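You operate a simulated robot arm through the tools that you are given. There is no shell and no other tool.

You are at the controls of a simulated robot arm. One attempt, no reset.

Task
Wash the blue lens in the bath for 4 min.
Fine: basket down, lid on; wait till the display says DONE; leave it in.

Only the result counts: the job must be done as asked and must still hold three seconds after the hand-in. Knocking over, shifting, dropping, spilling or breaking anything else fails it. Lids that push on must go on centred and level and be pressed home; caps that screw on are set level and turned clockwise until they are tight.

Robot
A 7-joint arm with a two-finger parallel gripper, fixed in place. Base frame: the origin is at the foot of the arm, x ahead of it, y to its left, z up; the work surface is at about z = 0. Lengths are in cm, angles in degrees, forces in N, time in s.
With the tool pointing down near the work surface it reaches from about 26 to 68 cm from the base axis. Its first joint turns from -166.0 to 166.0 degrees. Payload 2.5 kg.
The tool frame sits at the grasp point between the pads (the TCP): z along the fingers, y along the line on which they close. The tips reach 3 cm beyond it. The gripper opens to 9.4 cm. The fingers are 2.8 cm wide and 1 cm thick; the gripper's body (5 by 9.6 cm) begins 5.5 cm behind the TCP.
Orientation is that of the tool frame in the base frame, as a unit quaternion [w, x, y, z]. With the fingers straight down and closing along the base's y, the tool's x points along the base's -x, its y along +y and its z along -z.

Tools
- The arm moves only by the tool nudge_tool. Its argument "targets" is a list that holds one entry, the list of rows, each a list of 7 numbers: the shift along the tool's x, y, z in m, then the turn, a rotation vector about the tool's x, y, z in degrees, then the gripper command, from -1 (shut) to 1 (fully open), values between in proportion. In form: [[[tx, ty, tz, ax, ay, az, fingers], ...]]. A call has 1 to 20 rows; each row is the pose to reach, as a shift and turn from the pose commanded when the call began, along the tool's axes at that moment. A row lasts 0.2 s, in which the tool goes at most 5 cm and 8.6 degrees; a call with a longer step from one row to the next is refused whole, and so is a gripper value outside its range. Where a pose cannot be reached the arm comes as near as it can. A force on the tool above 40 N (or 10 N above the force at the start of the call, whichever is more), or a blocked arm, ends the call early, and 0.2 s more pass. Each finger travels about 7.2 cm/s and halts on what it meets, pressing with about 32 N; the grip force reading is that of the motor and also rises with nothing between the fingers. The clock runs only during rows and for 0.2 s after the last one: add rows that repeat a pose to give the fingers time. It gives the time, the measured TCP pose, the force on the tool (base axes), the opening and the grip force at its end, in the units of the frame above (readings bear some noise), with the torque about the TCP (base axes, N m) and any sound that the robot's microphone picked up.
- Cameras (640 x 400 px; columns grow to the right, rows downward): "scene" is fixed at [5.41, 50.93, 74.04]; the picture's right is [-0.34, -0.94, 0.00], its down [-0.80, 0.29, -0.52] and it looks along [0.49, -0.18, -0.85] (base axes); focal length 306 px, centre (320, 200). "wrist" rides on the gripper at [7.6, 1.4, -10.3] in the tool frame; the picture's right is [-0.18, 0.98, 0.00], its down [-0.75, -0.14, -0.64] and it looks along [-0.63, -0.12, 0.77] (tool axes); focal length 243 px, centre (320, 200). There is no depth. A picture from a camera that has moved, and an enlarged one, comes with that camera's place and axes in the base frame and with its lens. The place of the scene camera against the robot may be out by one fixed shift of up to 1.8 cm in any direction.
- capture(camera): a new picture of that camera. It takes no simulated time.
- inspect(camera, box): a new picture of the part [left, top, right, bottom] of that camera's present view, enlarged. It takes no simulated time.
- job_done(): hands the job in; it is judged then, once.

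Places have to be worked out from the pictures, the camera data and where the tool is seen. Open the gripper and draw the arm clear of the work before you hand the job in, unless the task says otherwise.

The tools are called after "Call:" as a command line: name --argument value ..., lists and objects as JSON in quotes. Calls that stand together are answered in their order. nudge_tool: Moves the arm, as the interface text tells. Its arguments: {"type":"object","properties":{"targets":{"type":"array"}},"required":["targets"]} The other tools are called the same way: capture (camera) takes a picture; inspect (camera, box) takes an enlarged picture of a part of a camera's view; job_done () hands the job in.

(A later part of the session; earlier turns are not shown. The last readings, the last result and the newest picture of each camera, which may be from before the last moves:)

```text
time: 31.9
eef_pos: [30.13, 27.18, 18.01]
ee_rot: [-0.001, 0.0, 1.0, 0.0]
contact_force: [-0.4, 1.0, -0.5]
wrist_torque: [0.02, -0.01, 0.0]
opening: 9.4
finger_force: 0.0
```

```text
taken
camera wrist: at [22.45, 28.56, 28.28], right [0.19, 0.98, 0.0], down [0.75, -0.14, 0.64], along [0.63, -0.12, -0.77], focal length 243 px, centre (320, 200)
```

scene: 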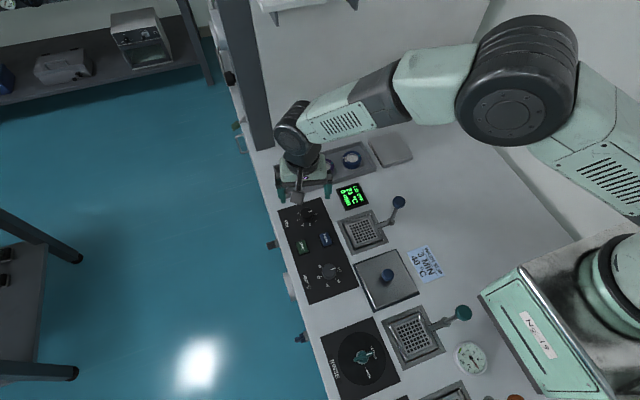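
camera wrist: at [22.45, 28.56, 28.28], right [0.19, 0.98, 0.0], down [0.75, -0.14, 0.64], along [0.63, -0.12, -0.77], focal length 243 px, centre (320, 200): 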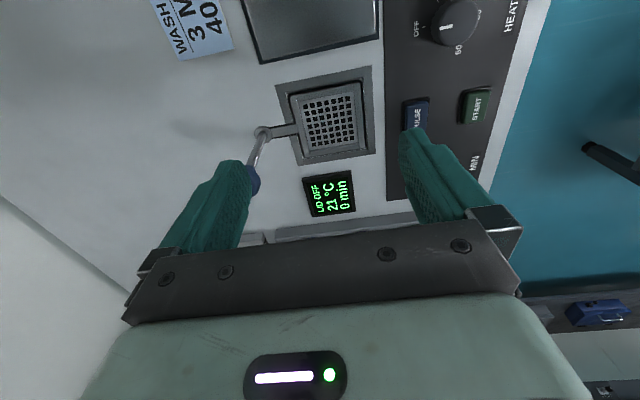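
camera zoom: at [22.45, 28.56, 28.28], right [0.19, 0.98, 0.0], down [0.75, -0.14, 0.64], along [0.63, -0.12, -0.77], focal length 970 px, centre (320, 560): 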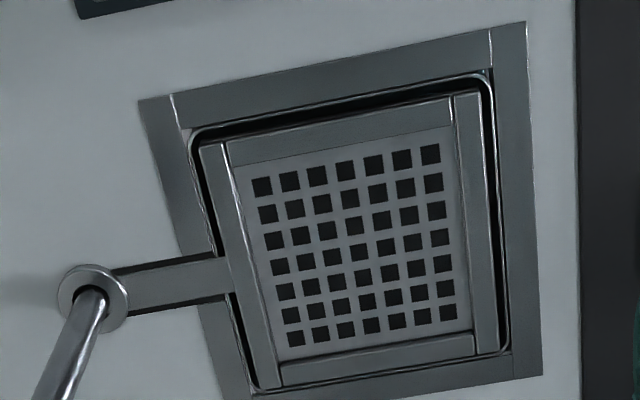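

The bath frame is centred near [34.0, 27.65] and the basket interior is about 6.3 cm square, enough for the 5.3 cm lens if the fingertips stay above the rails. I go back above the blue lens with a 7.5 cm opening to line up.

Call:
nudge_tool --targets '[[[-0.04, -0.0095, 0, 0, 0, 0, 0.6], [-0.08, -0.019, 0, 0, 0, 0, 0.6], [-0.125, -0.029, 0, 0, 0, 0, 0.6], [-0.17, -0.0395, 0, 0, 0, 0, 0.6], [-0.215, -0.05, 0, 0, 0, 0, 0.6], [-0.2575, -0.0595, 0.01, 0, 0, 0, 0.6], [-0.2575, -0.0595, 0.05, 0, 0, 0, 0.6], [-0.2575, -0.0595, 0.08, 0, 0, 0, 0.6], [-0.2575, -0.0595, 0.08, 0, 0, 0, 0.6]]]'

Call:
capture --camera "wrist"

Call:
inspect --camera "wrist" --box '[240, 90, 400, 190]'

```text
time: 33.9
eef_pos: [55.95, 21.22, 10.04]
ee_rot: [0.0, 0.001, 1.0, -0.001]
contact_force: [-0.4, -0.1, -0.5]
wrist_torque: [0.01, 0.01, -0.05]
opening: 7.54
finger_force: 0.1
```

```text
taken
camera wrist: at [48.28, 22.57, 20.21], right [0.18, 0.98, 0.0], down [0.75, -0.14, 0.64], along [0.63, -0.12, -0.77], focal length 243 px, centre (320, 200)
```

wrist: 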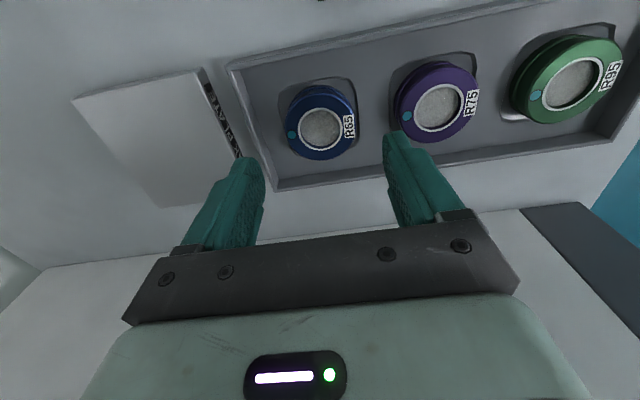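

```text
4.00 times, centred on (320, 140) of wrist
camera zoom: at [48.28, 22.57, 20.21], right [0.18, 0.98, 0.0], down [0.75, -0.14, 0.64], along [0.63, -0.12, -0.77], focal length 970 px, centre (320, 440)
```

zoom: 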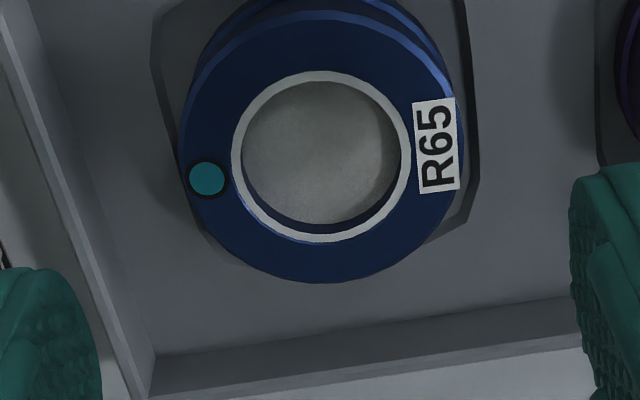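

The lens's ring centre projects right on the tool axis. I lower straight down to fingertips at about z 1.1, keeping clear of the tray wall and the purple lens.

Call:
nudge_tool --targets '[[[0, 0, 0.02, 0, 0, 0, 0.6], [0, 0, 0.04, 0, 0, 0, 0.6], [0, 0, 0.058, 0, 0, 0, 0.6], [0, 0, 0.058, 0, 0, 0, 0.6]]]'

Call:
capture --camera "wrist"

Call:
inspect --camera "scene" --box '[310, 125, 390, 175]'

```text
time: 34.9
eef_pos: [55.89, 21.0, 4.43]
ee_rot: [-0.001, 0.0, 1.0, -0.001]
contact_force: [0.2, 0.4, 0.0]
wrist_torque: [-0.01, -0.02, 0.03]
opening: 7.51
finger_force: 0.1
```

```text
taken
camera wrist: at [48.21, 22.61, 14.48], right [0.18, 0.98, 0.0], down [0.75, -0.14, 0.64], along [0.63, -0.12, -0.77], focal length 243 px, centre (320, 200)
```

wrist: 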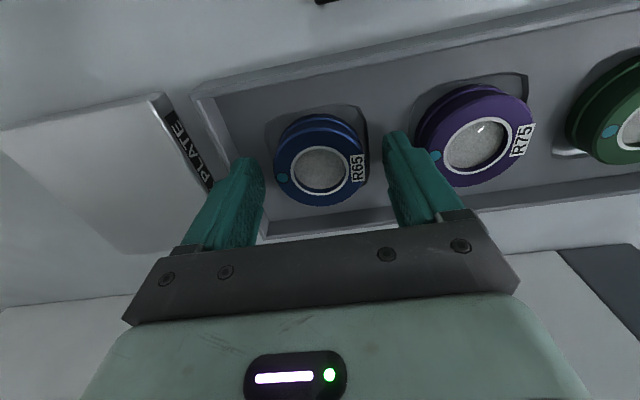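

```text
8.00 times, centred on (350, 150) of scene
camera zoom: at [5.41, 50.93, 74.04], right [-0.34, -0.94, 0.0], down [-0.8, 0.29, -0.52], along [0.49, -0.18, -0.85], focal length 2450 px, centre (80, 600)
```

zoom: 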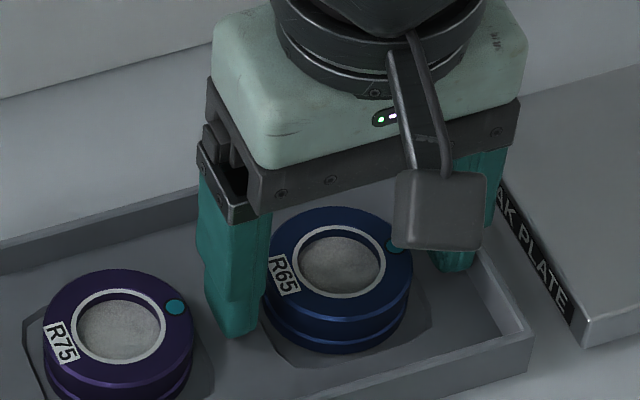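

The fingers straddle the lens, its top is at about z 2.4 and the tips at about 1.2, clear of the tray floor. I close on it.

Call:
nudge_tool --targets '[[[0, 0, 0, 0, 0, 0, 0.2], [0, 0, 0, 0, 0, 0, -0.2], [0, 0, 0, 0, 0, 0, -1], [0, 0, 0, 0, 0, 0, -1], [0, 0, 0, 0, 0, 0, -1]]]'

Call:
capture --camera "wrist"

```text
time: 36.1
eef_pos: [55.85, 21.25, 4.3]
ee_rot: [-0.001, 0.0, 1.0, -0.001]
contact_force: [0.1, 0.3, 0.1]
wrist_torque: [0.03, -0.04, -0.01]
opening: 5.35
finger_force: 32.3
```

```text
taken
camera wrist: at [48.21, 22.61, 14.5], right [0.18, 0.98, 0.0], down [0.75, -0.14, 0.64], along [0.63, -0.12, -0.77], focal length 243 px, centre (320, 200)
```

wrist: 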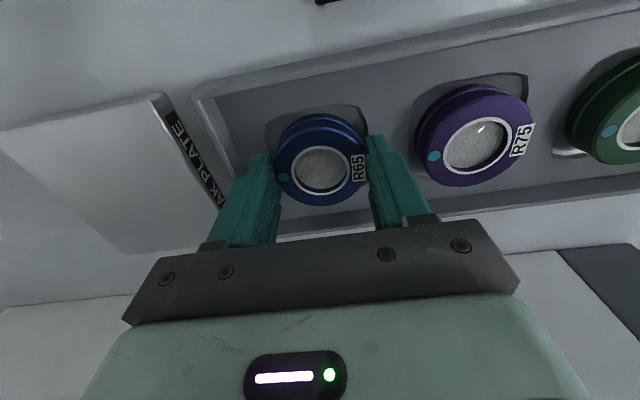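

The grip holds the lens at 5.35 cm with about 32 N. I lift it straight up slowly and check it stays level.

Call:
nudge_tool --targets '[[[0, 0, -0.01, 0, 0, 0, -1], [0, 0, -0.025, 0, 0, 0, -1], [0, 0, -0.045, 0, 0, 0, -1], [0, 0, -0.065, 0, 0, 0, -1], [0, 0, -0.085, 0, 0, 0, -1], [0, 0, -0.105, 0, 0, 0, -1], [0, 0, -0.125, 0, 0, 0, -1]]]'

Call:
capture --camera "wrist"

Call:
inspect --camera "scene" --box '[290, 90, 420, 190]'

```text
time: 37.7
eef_pos: [55.84, 21.16, 16.79]
ee_rot: [0.0, 0.0, 1.0, 0.0]
contact_force: [0.0, -0.1, -0.7]
wrist_torque: [-0.01, 0.01, 0.0]
opening: 5.33
finger_force: 32.0
```

```text
taken
camera wrist: at [48.2, 22.71, 26.99], right [0.18, 0.98, 0.0], down [0.76, -0.14, 0.64], along [0.63, -0.12, -0.77], focal length 243 px, centre (320, 200)
```

wrist: 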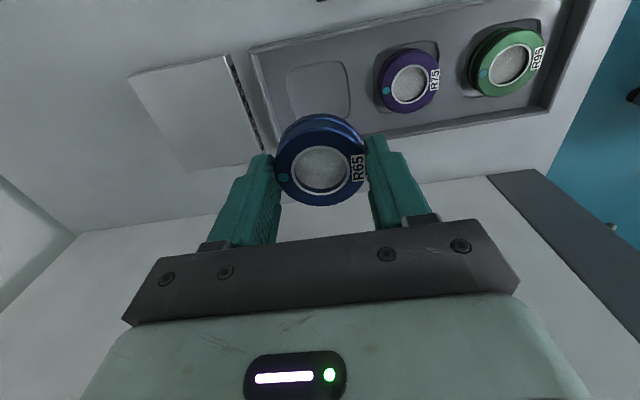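

```text
4.00 times, centred on (355, 140) of scene
camera zoom: at [5.41, 50.93, 74.04], right [-0.34, -0.94, 0.0], down [-0.8, 0.29, -0.52], along [0.49, -0.18, -0.85], focal length 1225 px, centre (180, 440)
```

zoom: 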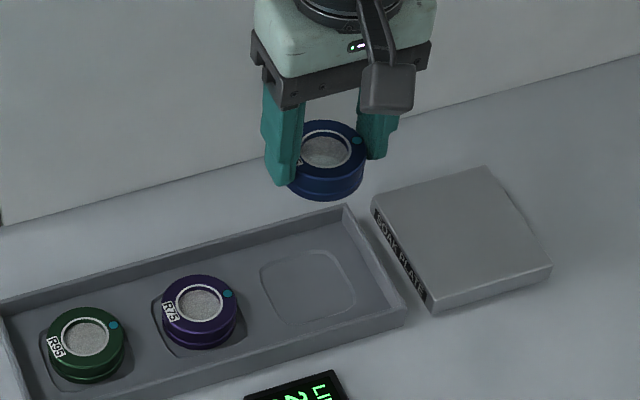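

The lens is lifted cleanly, its well is empty and it sits unchanged in the grip. I carry it over the bath at a safe height.

Call:
nudge_tool --targets '[[[0.03, 0.015, 0, 0, 0, 0, -1], [0.065, 0.032, 0, 0, 0, 0, -1], [0.1, 0.045, 0, 0, 0, 0, -1], [0.135, 0.055, 0, 0, 0, 0, -1], [0.17, 0.06, 0, 0, 0, 0, -1], [0.2, 0.063, 0, 0, 0, 0, -1], [0.2185, 0.0643, 0, 0, 0, 0, -1], [0.2185, 0.0643, 0, 0, 0, 0, -1]]]'

Call:
capture --camera "wrist"

Call:
inspect --camera "wrist" --box '[220, 20, 420, 145]'

Call:
inspect --camera "scene" --box '[310, 160, 440, 270]'

```text
time: 39.5
eef_pos: [33.89, 27.59, 16.85]
ee_rot: [-0.001, 0.0, 1.0, -0.001]
contact_force: [0.0, -0.6, -0.5]
wrist_torque: [-0.01, 0.01, -0.02]
opening: 5.34
finger_force: 31.9
```

```text
taken
camera wrist: at [26.28, 29.06, 27.11], right [0.18, 0.98, 0.0], down [0.75, -0.14, 0.64], along [0.63, -0.12, -0.77], focal length 243 px, centre (320, 200)
```

wrist: 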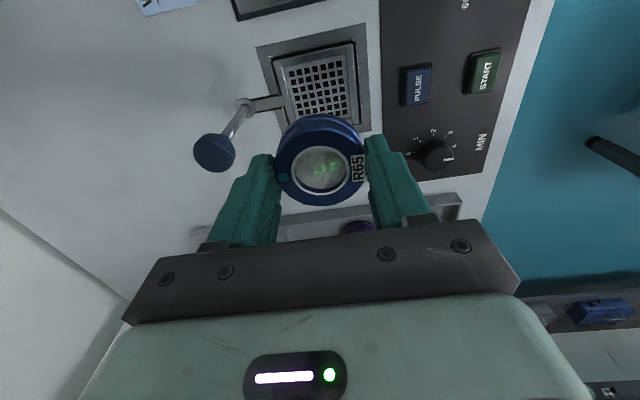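

```text
3.20 times, centred on (320, 82) of wrist
camera zoom: at [26.28, 29.06, 27.11], right [0.18, 0.98, 0.0], down [0.75, -0.14, 0.64], along [0.63, -0.12, -0.77], focal length 776 px, centre (320, 576)
```

zoom: 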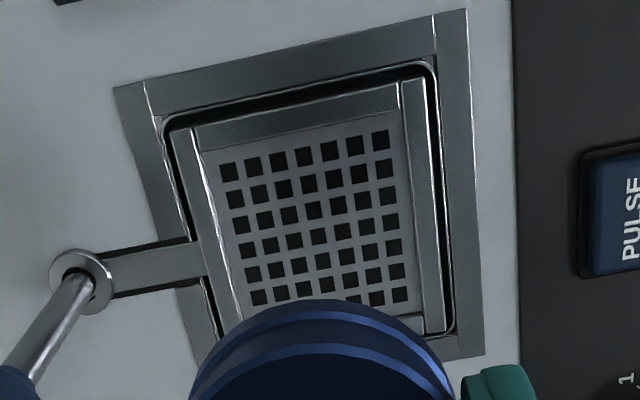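

```text
3.64 times, centred on (375, 215) of scene
camera zoom: at [5.41, 50.93, 74.04], right [-0.34, -0.94, 0.0], down [-0.8, 0.29, -0.52], along [0.49, -0.18, -0.85], focal length 1114 px, centre (120, 146)
```

zoom: 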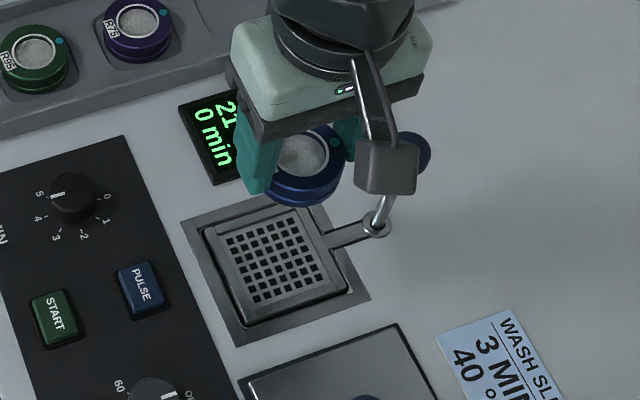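

The mesh centre works out at about [34.0, 27.68], so I'm within about 1 mm. I lower to just above the rails and check from the scene camera.

Call:
nudge_tool --targets '[[[-0.001, 0.0002, 0.025, 0, 0, 0, -1], [-0.001, 0.0002, 0.05, 0, 0, 0, -1], [-0.001, 0.0002, 0.075, 0, 0, 0, -1], [-0.001, 0.0002, 0.1, 0, 0, 0, -1], [-0.001, 0.0002, 0.108, 0, 0, 0, -1], [-0.001, 0.0002, 0.108, 0, 0, 0, -1]]]'

Call:
capture --camera "wrist"

Call:
inspect --camera "scene" --box '[325, 185, 415, 260]'

```text
time: 40.9
eef_pos: [34.03, 27.77, 5.97]
ee_rot: [-0.001, 0.0, 1.0, -0.002]
contact_force: [-0.2, -0.2, -0.5]
wrist_torque: [0.04, -0.04, 0.01]
opening: 5.36
finger_force: 32.2
```

```text
taken
camera wrist: at [26.45, 29.16, 16.21], right [0.18, 0.98, 0.0], down [0.75, -0.14, 0.64], along [0.63, -0.12, -0.77], focal length 243 px, centre (320, 200)
```

wrist: 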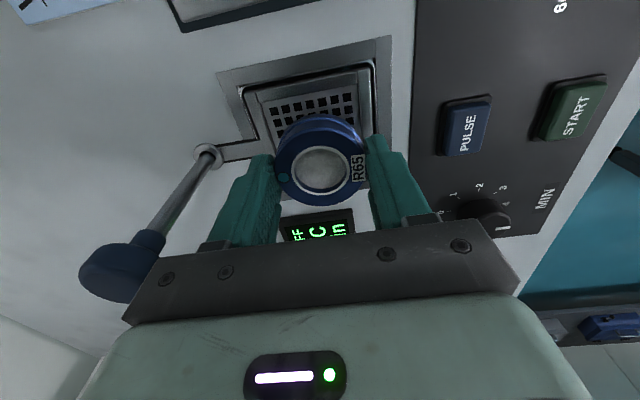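

```text
5.33 times, centred on (370, 222) of scene
camera zoom: at [5.41, 50.93, 74.04], right [-0.34, -0.94, 0.0], down [-0.8, 0.29, -0.52], along [0.49, -0.18, -0.85], focal length 1634 px, centre (53, 80)
```

zoom: 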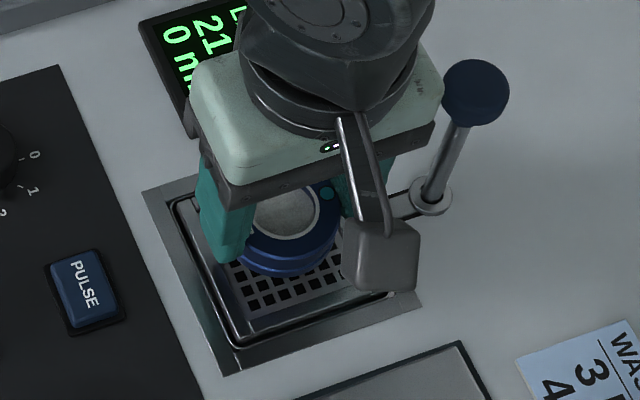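

I check the lens's alignment to the basket rails in an enlarged wrist view.

Call:
inspect --camera "wrist" --box '[220, 50, 420, 200]'

```text
2.67 times, centred on (320, 125) of wrist
camera zoom: at [26.45, 29.16, 16.21], right [0.18, 0.98, 0.0], down [0.75, -0.14, 0.64], along [0.63, -0.12, -0.77], focal length 647 px, centre (320, 400)
```

zoom: 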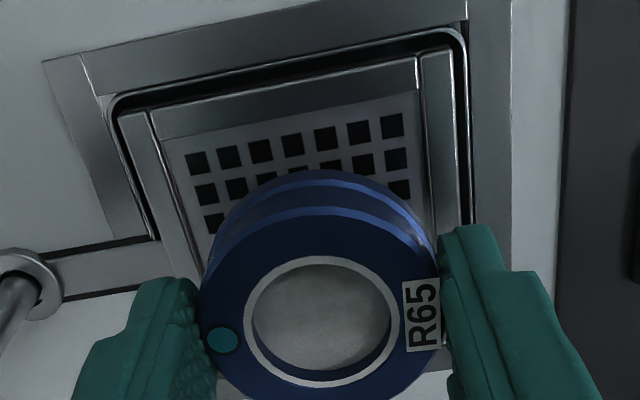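

The mesh looks centred near y 27.6, so I shift 0.12 cm toward -y and lower to just above expected contact.

Call:
nudge_tool --targets '[[[0, -0.0012, 0.004, 0, 0, 0, -1], [0, -0.0012, 0.008, 0, 0, 0, -1], [0, -0.0012, 0.012, 0, 0, 0, -1], [0, -0.0012, 0.014, 0, 0, 0, -1], [0, -0.0012, 0.014, 0, 0, 0, -1]]]'

Call:
inspect --camera "wrist" --box '[220, 50, 420, 200]'

Call:
inspect --camera "scene" --box '[335, 205, 405, 255]'

```text
time: 42.1
eef_pos: [34.15, 27.63, 4.64]
ee_rot: [-0.001, 0.0, 1.0, 0.0]
contact_force: [0.3, -0.5, -0.4]
wrist_torque: [0.02, -0.02, 0.02]
opening: 5.38
finger_force: 32.1
```

```text
2.67 times, centred on (320, 125) of wrist
camera zoom: at [26.55, 28.99, 14.82], right [0.18, 0.98, 0.0], down [0.75, -0.14, 0.64], along [0.63, -0.12, -0.77], focal length 647 px, centre (320, 400)
```

zoom: 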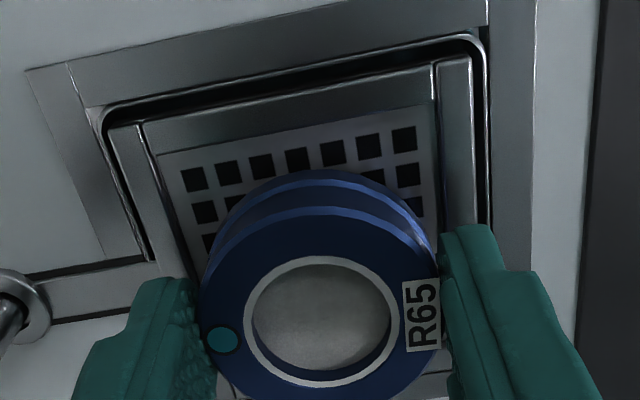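

```text
8.00 times, centred on (370, 230) of scene
camera zoom: at [5.41, 50.93, 74.04], right [-0.34, -0.94, 0.0], down [-0.8, 0.29, -0.52], along [0.49, -0.18, -0.85], focal length 2450 px, centre (-80, -40)
```

zoom: 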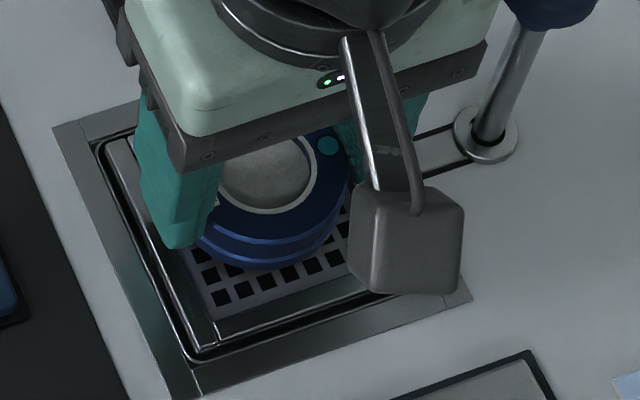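

The lens is over the middle of the mesh with both sides inside the rails. I lower in small steps, watching for contact force.

Call:
nudge_tool --targets '[[[0, 0, 0.0015, 0, 0, 0, -1], [0, 0, 0.003, 0, 0, 0, -1], [0, 0, 0.003, 0, 0, 0, -1]]]'

```text
time: 42.9
eef_pos: [34.13, 27.62, 4.3]
ee_rot: [-0.001, 0.0, 1.0, -0.001]
contact_force: [0.7, -0.6, 0.1]
wrist_torque: [-0.01, -0.03, 0.02]
opening: 5.36
finger_force: 31.8
```

No contact yet at about z 4.25; I lower another 0.15 cm.

Call:
nudge_tool --targets '[[[0, 0, 0.0008, 0, 0, 0, -1], [0, 0, 0.0015, 0, 0, 0, -1], [0, 0, 0.0015, 0, 0, 0, -1]]]'

Call:
inspect --camera "scene" --box '[335, 205, 405, 255]'

```text
time: 43.7
eef_pos: [34.15, 27.62, 4.09]
ee_rot: [-0.001, 0.0, 1.0, -0.001]
contact_force: [-0.5, -0.3, -1.0]
wrist_torque: [0.01, 0.0, -0.01]
opening: 5.36
finger_force: 32.4
```

```text
8.00 times, centred on (370, 230) of scene
camera zoom: at [5.41, 50.93, 74.04], right [-0.34, -0.94, 0.0], down [-0.8, 0.29, -0.52], along [0.49, -0.18, -0.85], focal length 2450 px, centre (-80, -40)
```

zoom: 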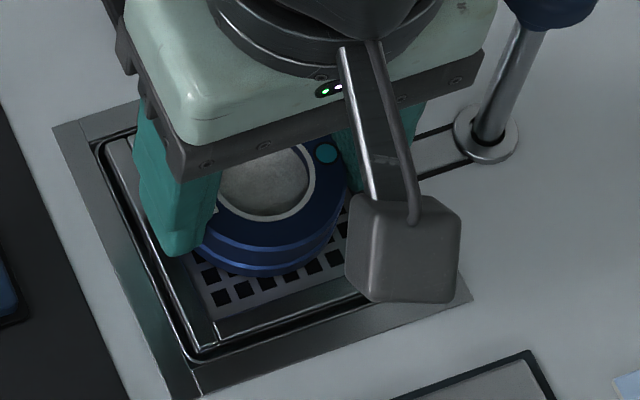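

Still no contact at z about 4.1. I lower another 0.15 cm.

Call:
nudge_tool --targets '[[[0, 0, 0.0008, 0, 0, 0, -1], [0, 0, 0.0015, 0, 0, 0, -1], [0, 0, 0.0015, 0, 0, 0, -1]]]'

```text
time: 44.5
eef_pos: [34.01, 27.48, 4.03]
ee_rot: [-0.001, 0.001, 1.0, -0.001]
contact_force: [1.3, -0.1, 0.3]
wrist_torque: [0.01, -0.01, -0.02]
opening: 5.37
finger_force: 31.7
```

No contact force yet; another 0.15 cm down.

Call:
nudge_tool --targets '[[[0, 0, 0.0008, 0, 0, 0, -1], [0, 0, 0.0015, 0, 0, 0, -1], [0, 0, 0.0015, 0, 0, 0, -1]]]'

Call:
inspect --camera "wrist" --box '[220, 60, 420, 200]'

Call:
inspect --camera "scene" --box '[335, 205, 405, 255]'

```text
time: 45.3
eef_pos: [34.11, 27.53, 3.82]
ee_rot: [-0.001, 0.0, 1.0, -0.001]
contact_force: [-0.5, 0.5, 0.3]
wrist_torque: [0.06, -0.01, 0.01]
opening: 5.34
finger_force: 32.6
```

```text
2.86 times, centred on (320, 130) of wrist
camera zoom: at [26.46, 28.95, 14.07], right [0.18, 0.98, 0.0], down [0.75, -0.14, 0.64], along [0.63, -0.12, -0.77], focal length 693 px, centre (320, 400)
```

zoom: 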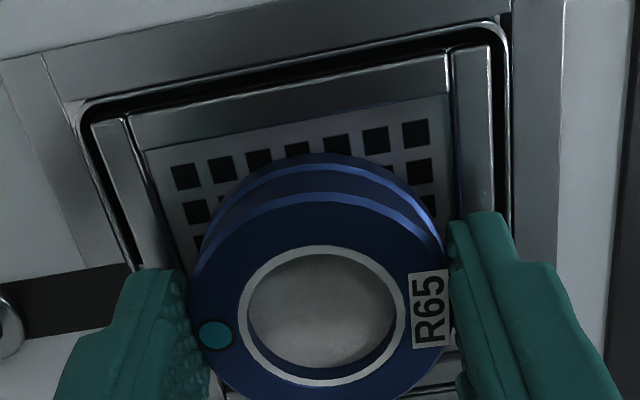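

```text
8.00 times, centred on (370, 230) of scene
camera zoom: at [5.41, 50.93, 74.04], right [-0.34, -0.94, 0.0], down [-0.8, 0.29, -0.52], along [0.49, -0.18, -0.85], focal length 2450 px, centre (-80, -40)
```

zoom: 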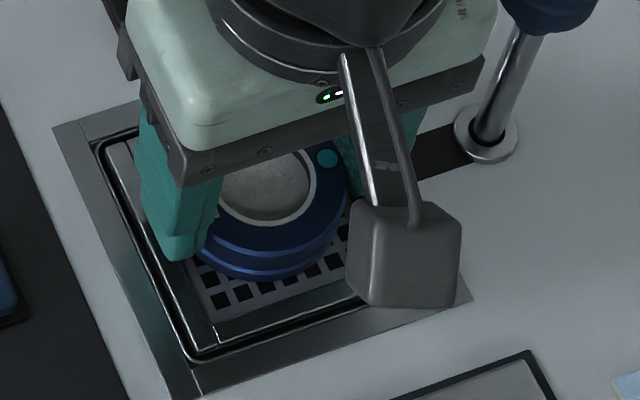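

The arm between rod and basket looks darker than before; I look closer there to see whether the basket has moved.

Call:
inspect --camera "scene" --box '[375, 190, 415, 230]'

Call:
capture --camera "wrist"

Call:
capture --camera "scene"

```text
10.00 times, centred on (395, 210) of scene
camera zoom: at [5.41, 50.93, 74.04], right [-0.34, -0.94, 0.0], down [-0.8, 0.29, -0.52], along [0.49, -0.18, -0.85], focal length 3063 px, centre (-430, 100)
```

zoom: 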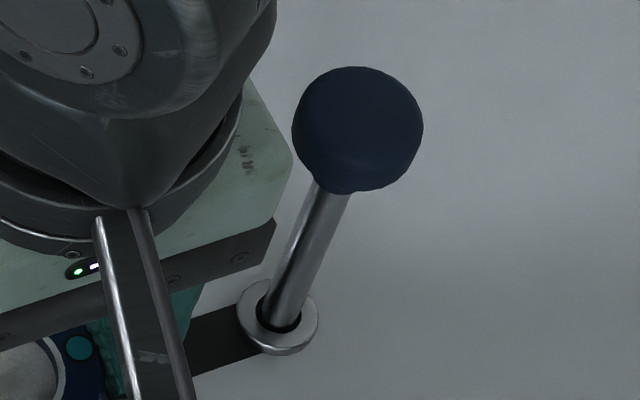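

```text
taken
camera wrist: at [26.46, 28.95, 14.07], right [0.18, 0.98, 0.0], down [0.75, -0.14, 0.64], along [0.63, -0.12, -0.77], focal length 243 px, centre (320, 200)
```

wrist: 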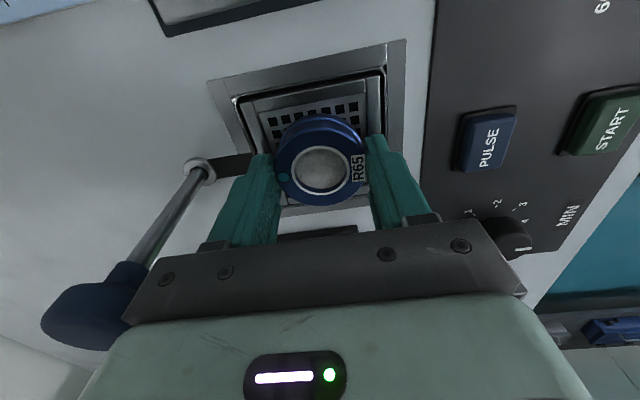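

```text
taken
```

scene: 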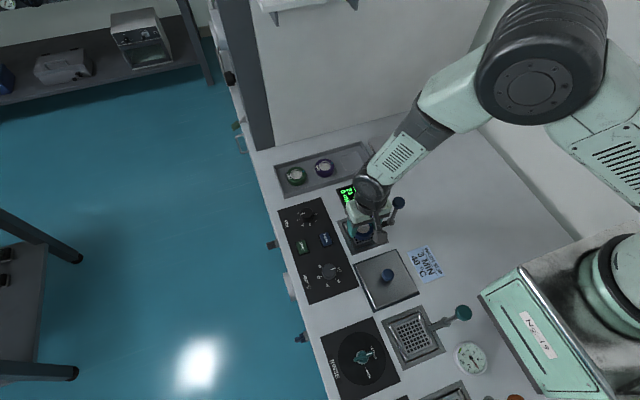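

The arm now sits just below the bench slot, so the basket is starting to take the lens with almost no force, and the rails have not visibly moved. I open the fingers gently to leave the lens on the mesh.

Call:
nudge_tool --targets '[[[0, 0, 0, 0, 0, 0, 0.16], [0, 0, 0, 0, 0, 0, 0.22], [0, 0, 0, 0, 0, 0, 0.3], [0, 0, 0, 0, 0, 0, 0.34]]]'

Call:
inspect --camera "wrist" --box '[220, 60, 420, 200]'

Call:
inspect --camera "scene" --box '[335, 205, 405, 255]'

```text
time: 46.3
eef_pos: [33.97, 27.64, 3.95]
ee_rot: [-0.001, 0.0, 1.0, -0.001]
contact_force: [-0.2, -0.1, 0.2]
wrist_torque: [0.0, 0.02, -0.01]
opening: 6.29
finger_force: 0.1
```

```text
2.86 times, centred on (320, 130) of wrist
camera zoom: at [26.46, 28.95, 14.08], right [0.18, 0.98, 0.0], down [0.75, -0.14, 0.64], along [0.63, -0.12, -0.77], focal length 693 px, centre (320, 400)
```

zoom: 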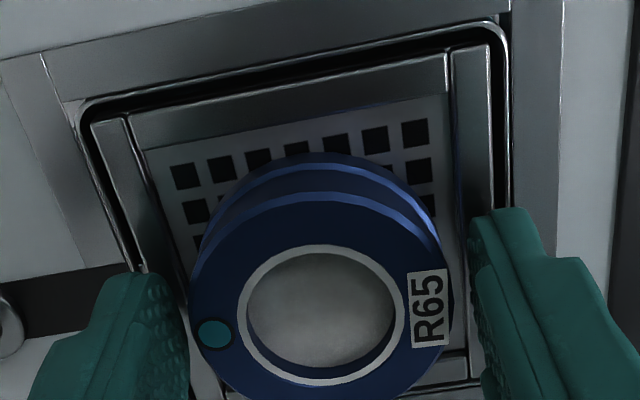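

```text
8.00 times, centred on (370, 230) of scene
camera zoom: at [5.41, 50.93, 74.04], right [-0.34, -0.94, 0.0], down [-0.8, 0.29, -0.52], along [0.49, -0.18, -0.85], focal length 2450 px, centre (-80, -40)
```

zoom: 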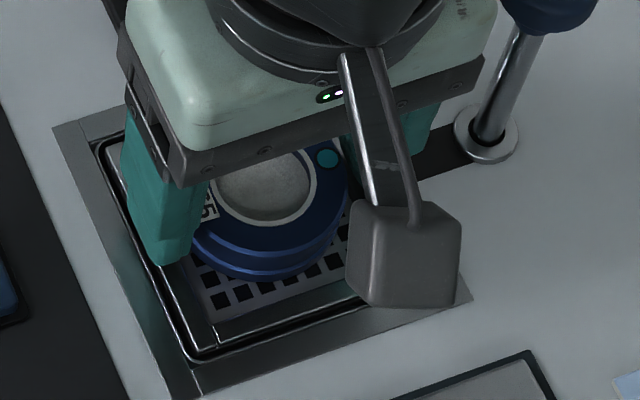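

The lens stayed exactly where it was on release, so it is resting on the mesh. I lift straight up.

Call:
nudge_tool --targets '[[[0, 0, -0.01, 0, 0, 0, 0.4], [0, 0, -0.03, 0, 0, 0, 0.45], [0, 0, -0.06, 0, 0, 0, 0.45], [0, 0, -0.09, 0, 0, 0, 0.45], [0, 0, -0.12, 0, 0, 0, 0.45], [0, 0, -0.14, 0, 0, 0, 0.45]]]'

Call:
inspect --camera "wrist" --box '[200, 20, 420, 160]'

Call:
inspect --camera "scene" --box '[335, 195, 415, 255]'

Call:
capture --camera "wrist"

```text
time: 47.7
eef_pos: [34.16, 27.76, 17.91]
ee_rot: [-0.001, 0.0, 1.0, 0.0]
contact_force: [0.4, 0.2, 0.4]
wrist_torque: [0.01, 0.0, -0.01]
opening: 6.83
finger_force: 0.0
```

```text
2.86 times, centred on (310, 90) of wrist
camera zoom: at [26.54, 29.11, 28.08], right [0.18, 0.98, 0.0], down [0.75, -0.14, 0.64], along [0.63, -0.12, -0.77], focal length 693 px, centre (349, 514)
```

zoom: 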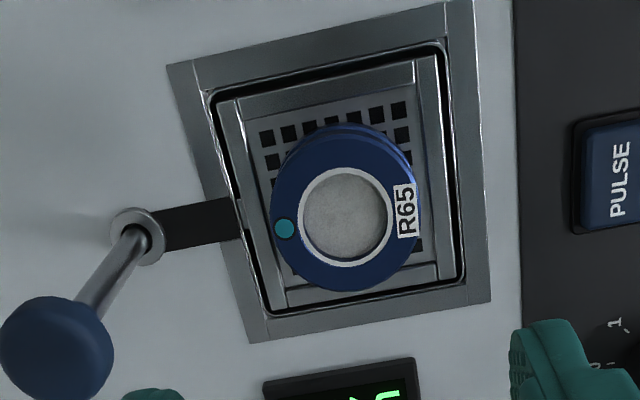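

```text
6.67 times, centred on (375, 225) of scene
camera zoom: at [5.41, 50.93, 74.04], right [-0.34, -0.94, 0.0], down [-0.8, 0.29, -0.52], along [0.49, -0.18, -0.85], focal length 2042 px, centre (-47, 33)
```

zoom: 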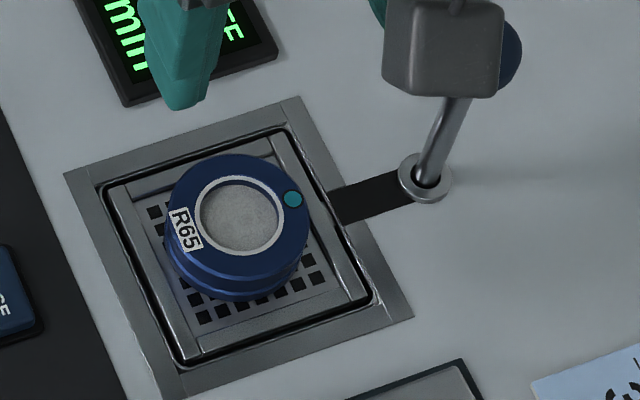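

```text
taken
camera wrist: at [26.54, 29.11, 28.08], right [0.18, 0.98, 0.0], down [0.75, -0.14, 0.64], along [0.63, -0.12, -0.77], focal length 243 px, centre (320, 200)
```

wrist: 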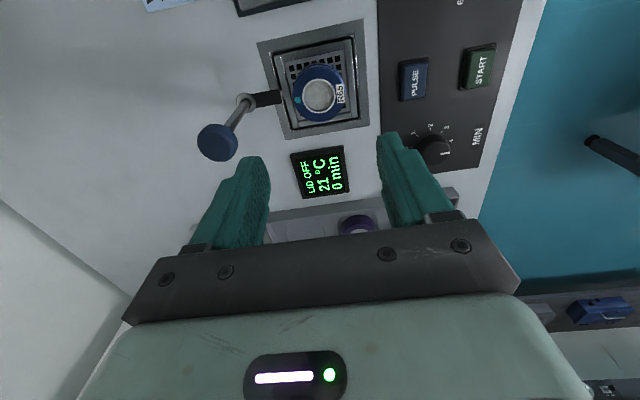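

The blue lens sits level and centred in the basket. The rod's ball is at about [33.83, 19.4, 10.1] with its top near z 11.6, so I close the gripper and go above it to press the rod down.

Call:
nudge_tool --targets '[[[0.001, -0.02, 0, 0, 0, 0, -1], [0.002, -0.04, 0, 0, 0, 0, -1], [0.003, -0.06, 0, 0, 0, 0, -1], [0.0031, -0.0831, 0, 0, 0, 0, -1], [0.0031, -0.0831, 0.013, 0, 0, 0, -1], [0.0031, -0.0831, 0.013, 0, 0, 0, -1]]]'

Call:
capture --camera "wrist"

Call:
inspect --camera "scene" --box '[335, 165, 435, 245]'

```text
time: 49.1
eef_pos: [33.71, 19.34, 16.56]
ee_rot: [-0.002, 0.0, 1.0, -0.001]
contact_force: [0.1, -0.1, 0.7]
wrist_torque: [-0.01, -0.01, -0.01]
opening: 0.0
finger_force: 31.7
```

```text
taken
camera wrist: at [26.13, 20.77, 26.78], right [0.18, 0.98, 0.0], down [0.75, -0.14, 0.64], along [0.63, -0.12, -0.77], focal length 243 px, centre (320, 200)
```

wrist: 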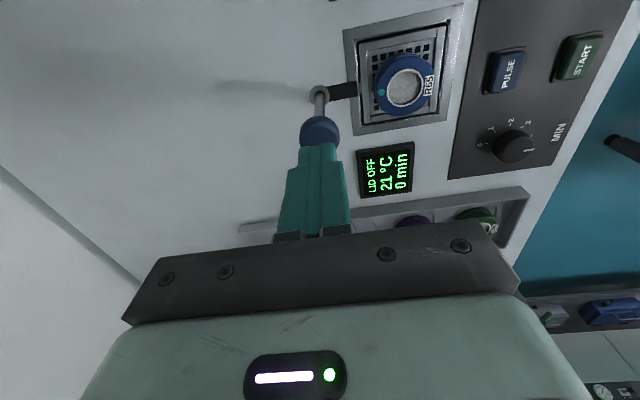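

```text
5.00 times, centred on (385, 205) of scene
camera zoom: at [5.41, 50.93, 74.04], right [-0.34, -0.94, 0.0], down [-0.8, 0.29, -0.52], along [0.49, -0.18, -0.85], focal length 1532 px, centre (-5, 175)
```

zoom: 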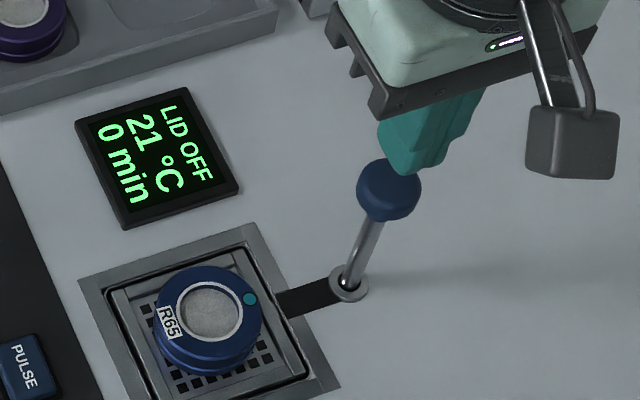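

The closed fingers are right above the ball. I press down slowly about 4 cm and watch the force.

Call:
nudge_tool --targets '[[[0, 0, 0.008, 0, 0, 0, -1], [0, 0, 0.014, 0, 0, 0, -1], [0, 0, 0.018, 0, 0, 0, -1], [0, 0, 0.022, 0, 0, 0, -1], [0, 0, 0.026, 0, 0, 0, -1], [0, 0, 0.03, 0, 0, 0, -1], [0, 0, 0.034, 0, 0, 0, -1], [0, 0, 0.038, 0, 0, 0, -1]]]'

Call:
capture --camera "wrist"

Call:
inspect --camera "scene" --box '[335, 165, 435, 245]'

```text
time: 50.9
eef_pos: [33.74, 19.19, 12.79]
ee_rot: [-0.002, 0.0, 1.0, -0.002]
contact_force: [0.5, 0.3, 0.5]
wrist_torque: [0.01, 0.0, -0.01]
opening: 0.0
finger_force: 32.1
```

```text
taken
camera wrist: at [26.13, 20.63, 22.94], right [0.18, 0.98, 0.0], down [0.76, -0.14, 0.64], along [0.63, -0.12, -0.77], focal length 243 px, centre (320, 200)
```

wrist: 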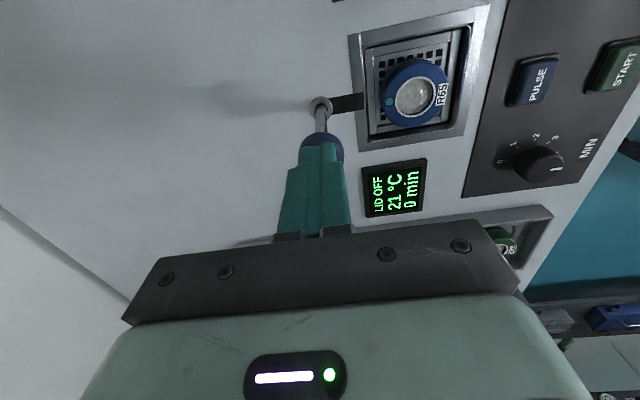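

```text
5.00 times, centred on (385, 205) of scene
camera zoom: at [5.41, 50.93, 74.04], right [-0.34, -0.94, 0.0], down [-0.8, 0.29, -0.52], along [0.49, -0.18, -0.85], focal length 1532 px, centre (-5, 175)
```

zoom: 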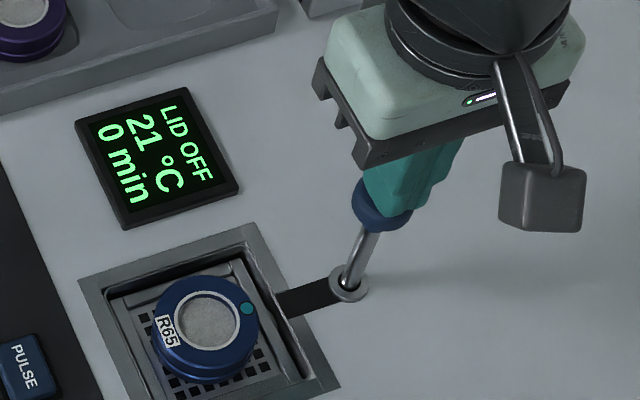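

The basket is sinking with the rod, with almost no force. I keep pressing down until it bottoms out.

Call:
nudge_tool --targets '[[[0, 0, 0.004, 0, 0, 0, -1], [0, 0, 0.008, 0, 0, 0, -1], [0, 0, 0.012, 0, 0, 0, -1], [0, 0, 0.016, 0, 0, 0, -1], [0, 0, 0.02, 0, 0, 0, -1], [0, 0, 0.024, 0, 0, 0, -1], [0, 0, 0.028, 0, 0, 0, -1], [0, 0, 0.032, 0, 0, 0, -1]]]'

Call:
inspect --camera "scene" --box '[335, 165, 435, 245]'

```text
time: 52.7
eef_pos: [33.77, 19.2, 9.5]
ee_rot: [-0.001, 0.0, 1.0, -0.001]
contact_force: [0.3, 0.3, 0.2]
wrist_torque: [-0.03, 0.0, -0.02]
opening: 0.0
finger_force: 32.1
```

```text
5.00 times, centred on (385, 205) of scene
camera zoom: at [5.41, 50.93, 74.04], right [-0.34, -0.94, 0.0], down [-0.8, 0.29, -0.52], along [0.49, -0.18, -0.85], focal length 1532 px, centre (-5, 175)
```

zoom: 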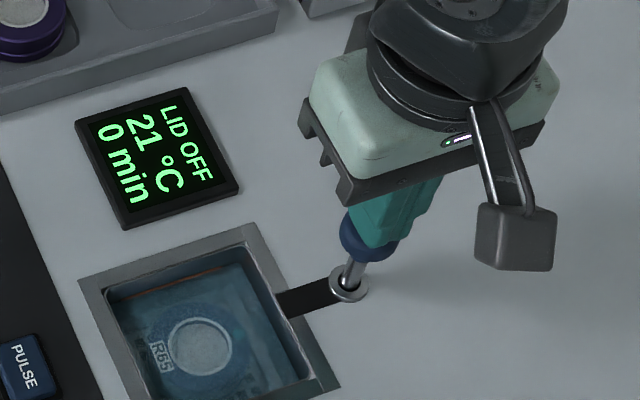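

The basket and lens are now under water and the rod still moves freely. I press on until I feel the stop.

Call:
nudge_tool --targets '[[[0, 0, 0.003, 0, 0, 0, -1], [0, 0, 0.006, 0, 0, 0, -1], [0, 0, 0.009, 0, 0, 0, -1], [0, 0, 0.012, 0, 0, 0, -1]]]'

Call:
inspect --camera "scene" --box '[335, 165, 435, 245]'

```text
time: 53.7
eef_pos: [33.84, 19.26, 8.34]
ee_rot: [0.0, 0.0, 1.0, 0.0]
contact_force: [0.3, -0.2, 0.2]
wrist_torque: [-0.03, -0.04, 0.01]
opening: 0.0
finger_force: 32.0
```

```text
5.00 times, centred on (385, 205) of scene
camera zoom: at [5.41, 50.93, 74.04], right [-0.34, -0.94, 0.0], down [-0.8, 0.29, -0.52], along [0.49, -0.18, -0.85], focal length 1532 px, centre (-5, 175)
```

zoom: 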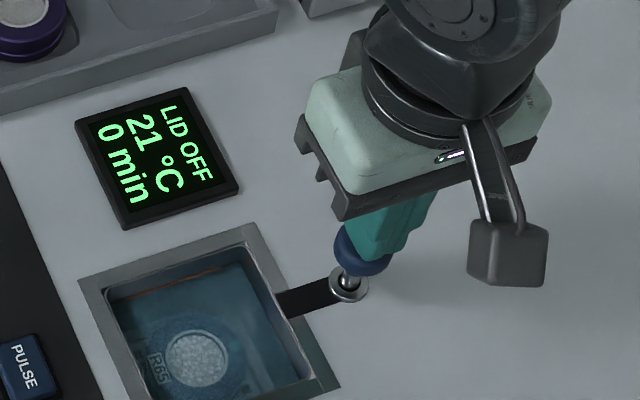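

No stop yet; I continue in smaller steps.

Call:
nudge_tool --targets '[[[0, 0, 0.002, 0, 0, 0, -1], [0, 0, 0.004, 0, 0, 0, -1], [0, 0, 0.006, 0, 0, 0, -1]]]'

Call:
inspect --camera "scene" --box '[335, 165, 435, 245]'

```text
time: 54.5
eef_pos: [33.82, 19.14, 8.12]
ee_rot: [-0.002, 0.001, 1.0, 0.0]
contact_force: [-2.1, -2.4, 9.3]
wrist_torque: [-0.04, -0.04, 0.04]
opening: 0.02
finger_force: 31.9
stopped in row 3: the force on the tool passed its limit at 48 N (the readings are from after the stop); the commanded pose is now the measured one
```

```text
5.00 times, centred on (385, 205) of scene
camera zoom: at [5.41, 50.93, 74.04], right [-0.34, -0.94, 0.0], down [-0.8, 0.29, -0.52], along [0.49, -0.18, -0.85], focal length 1532 px, centre (-5, 175)
```

zoom: 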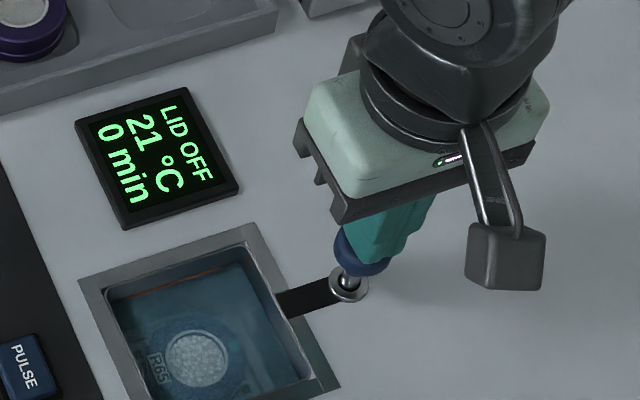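

The rod hit its bottom stop. I lift off and check that the basket stays down.

Call:
nudge_tool --targets '[[[0, 0, -0.01, 0, 0, 0, -1], [0, 0, -0.03, 0, 0, 0, -1], [0, 0, -0.06, 0, 0, 0, -1], [0, 0, -0.09, 0, 0, 0, -1], [0, 0, -0.12, 0, 0, 0, -1]]]'

Call:
inspect --camera "scene" --box '[335, 165, 435, 245]'

Call:
capture --camera "wrist"

```text
time: 55.7
eef_pos: [33.84, 19.14, 19.98]
ee_rot: [-0.002, 0.001, 1.0, -0.001]
contact_force: [-0.4, 0.1, -0.2]
wrist_torque: [-0.02, 0.0, -0.02]
opening: 0.0
finger_force: 32.1
```

```text
5.00 times, centred on (385, 205) of scene
camera zoom: at [5.41, 50.93, 74.04], right [-0.34, -0.94, 0.0], down [-0.8, 0.29, -0.52], along [0.49, -0.18, -0.85], focal length 1532 px, centre (-5, 175)
```

zoom: 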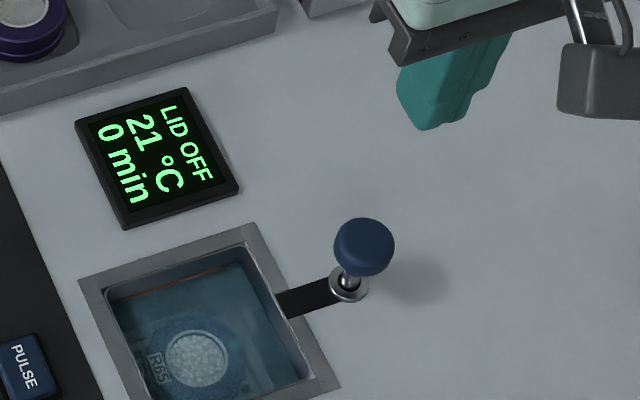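

```text
taken
camera wrist: at [26.3, 20.58, 30.17], right [0.18, 0.98, 0.0], down [0.76, -0.14, 0.64], along [0.63, -0.12, -0.77], focal length 243 px, centre (320, 200)
```

wrist: 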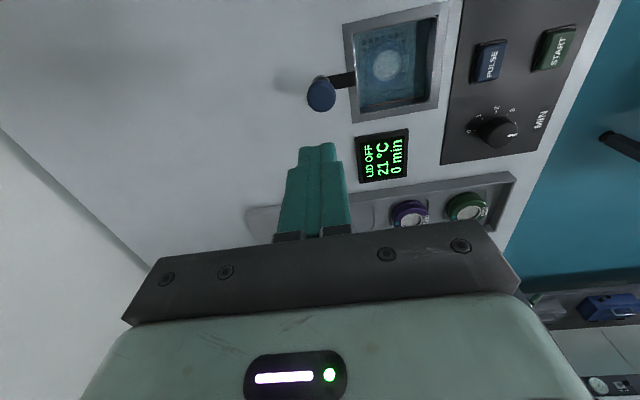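

The basket stays down under water. Next is the lid; I open the gripper and move above it to measure its knob and edges.

Call:
nudge_tool --targets '[[[0.034, 0.021, 0, 0, 0, 0, 0.2], [0.068, 0.042, 0, 0, 0, 0, 0.4], [0.102, 0.063, 0, 0, 0, 0, 0.4], [0.135, 0.084, 0, 0, 0, 0, 0.4], [0.135, 0.084, 0, 0, 0, 0, 0.4]]]'

Call:
capture --camera "wrist"

Call:
inspect --camera "wrist" --box '[200, 10, 440, 160]'

```text
time: 56.9
eef_pos: [20.42, 27.74, 19.95]
ee_rot: [-0.002, 0.001, 1.0, -0.001]
contact_force: [-1.3, -0.6, 0.0]
wrist_torque: [0.01, 0.02, -0.01]
opening: 6.59
finger_force: 0.2
```

```text
taken
camera wrist: at [12.82, 29.21, 30.19], right [0.19, 0.98, 0.0], down [0.76, -0.14, 0.64], along [0.63, -0.12, -0.77], focal length 243 px, centre (320, 200)
```

wrist: 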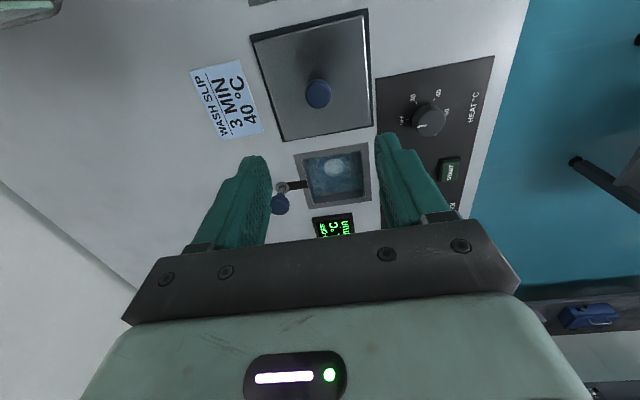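

```text
2.67 times, centred on (320, 85) of wrist
camera zoom: at [12.82, 29.21, 30.19], right [0.19, 0.98, 0.0], down [0.76, -0.14, 0.64], along [0.63, -0.12, -0.77], focal length 647 px, centre (320, 507)
```

zoom: 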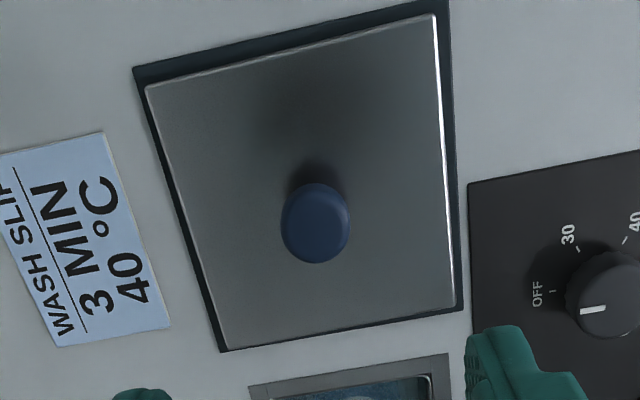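

The lid plate is about 10.8 cm square, centred at [20.45, 27.6], with a round knob about 2.7 cm wide at z about 3.1. I correct 0.15 cm in y and descend around the knob in two stages.

Call:
nudge_tool --targets '[[[-0.0005, -0.0015, 0.03, 0, 0, 0, 0.3], [-0.0005, -0.0015, 0.06, 0, 0, 0, 0.3], [-0.0005, -0.0015, 0.09, 0, 0, 0, 0.3], [-0.0005, -0.0015, 0.115, 0, 0, 0, 0.3], [-0.0005, -0.0015, 0.125, 0, 0, 0, 0.3], [-0.0005, -0.0015, 0.125, 0, 0, 0, 0.3]]]'

Call:
capture --camera "wrist"

Call:
inspect --camera "wrist" --box '[240, 80, 400, 180]'

```text
time: 58.3
eef_pos: [20.33, 27.48, 7.4]
ee_rot: [-0.002, 0.0, 1.0, -0.001]
contact_force: [-0.5, -0.4, 0.0]
wrist_torque: [0.02, 0.0, -0.02]
opening: 6.12
finger_force: 0.1
```

```text
taken
camera wrist: at [12.65, 28.96, 17.66], right [0.19, 0.98, 0.0], down [0.76, -0.14, 0.64], along [0.63, -0.12, -0.77], focal length 243 px, centre (320, 200)
```

wrist: 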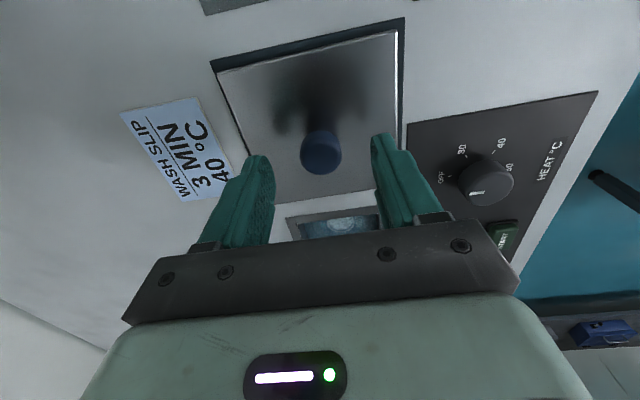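

```text
4.00 times, centred on (320, 130) of wrist
camera zoom: at [12.65, 28.96, 17.66], right [0.19, 0.98, 0.0], down [0.76, -0.14, 0.64], along [0.63, -0.12, -0.77], focal length 970 px, centre (320, 480)
```

zoom: 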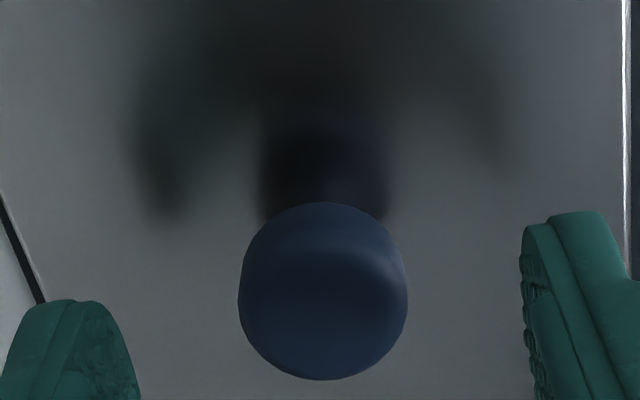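

The knob is centred between the fingers. I descend to fingertips just above the plate and close on the knob.

Call:
nudge_tool --targets '[[[0, 0, 0.012, 0, 0, 0, 0.3], [0, 0, 0.022, 0, 0, 0, 0.3], [0, 0, 0.027, 0, 0, 0, 0.3], [0, 0, 0.027, 0, 0, 0, 0.3]]]'

Call:
capture --camera "wrist"

Call:
inspect --camera "scene" --box '[350, 250, 430, 310]'

```text
time: 59.3
eef_pos: [20.28, 27.42, 4.86]
ee_rot: [-0.002, -0.001, 1.0, -0.001]
contact_force: [0.3, -0.4, 0.0]
wrist_torque: [0.01, -0.02, 0.02]
opening: 6.13
finger_force: 0.0
```

```text
taken
camera wrist: at [12.67, 28.86, 15.0], right [0.18, 0.98, 0.0], down [0.76, -0.14, 0.64], along [0.63, -0.12, -0.77], focal length 243 px, centre (320, 200)
```

wrist: 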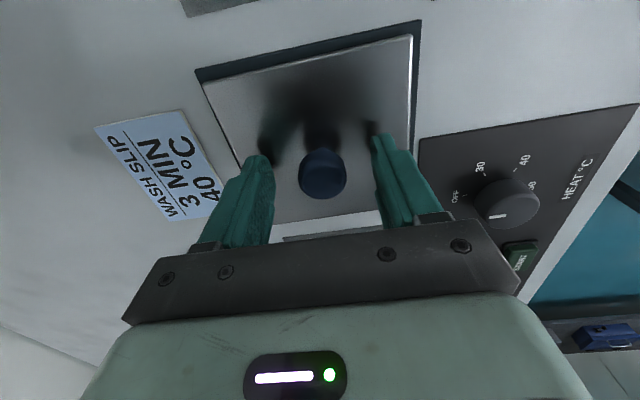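

```text
6.67 times, centred on (390, 280) of scene
camera zoom: at [5.41, 50.93, 74.04], right [-0.34, -0.94, 0.0], down [-0.8, 0.29, -0.52], along [0.49, -0.18, -0.85], focal length 2042 px, centre (-147, -333)
```

zoom: 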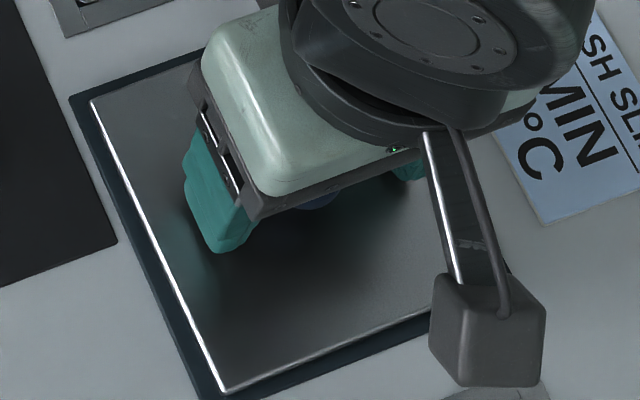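

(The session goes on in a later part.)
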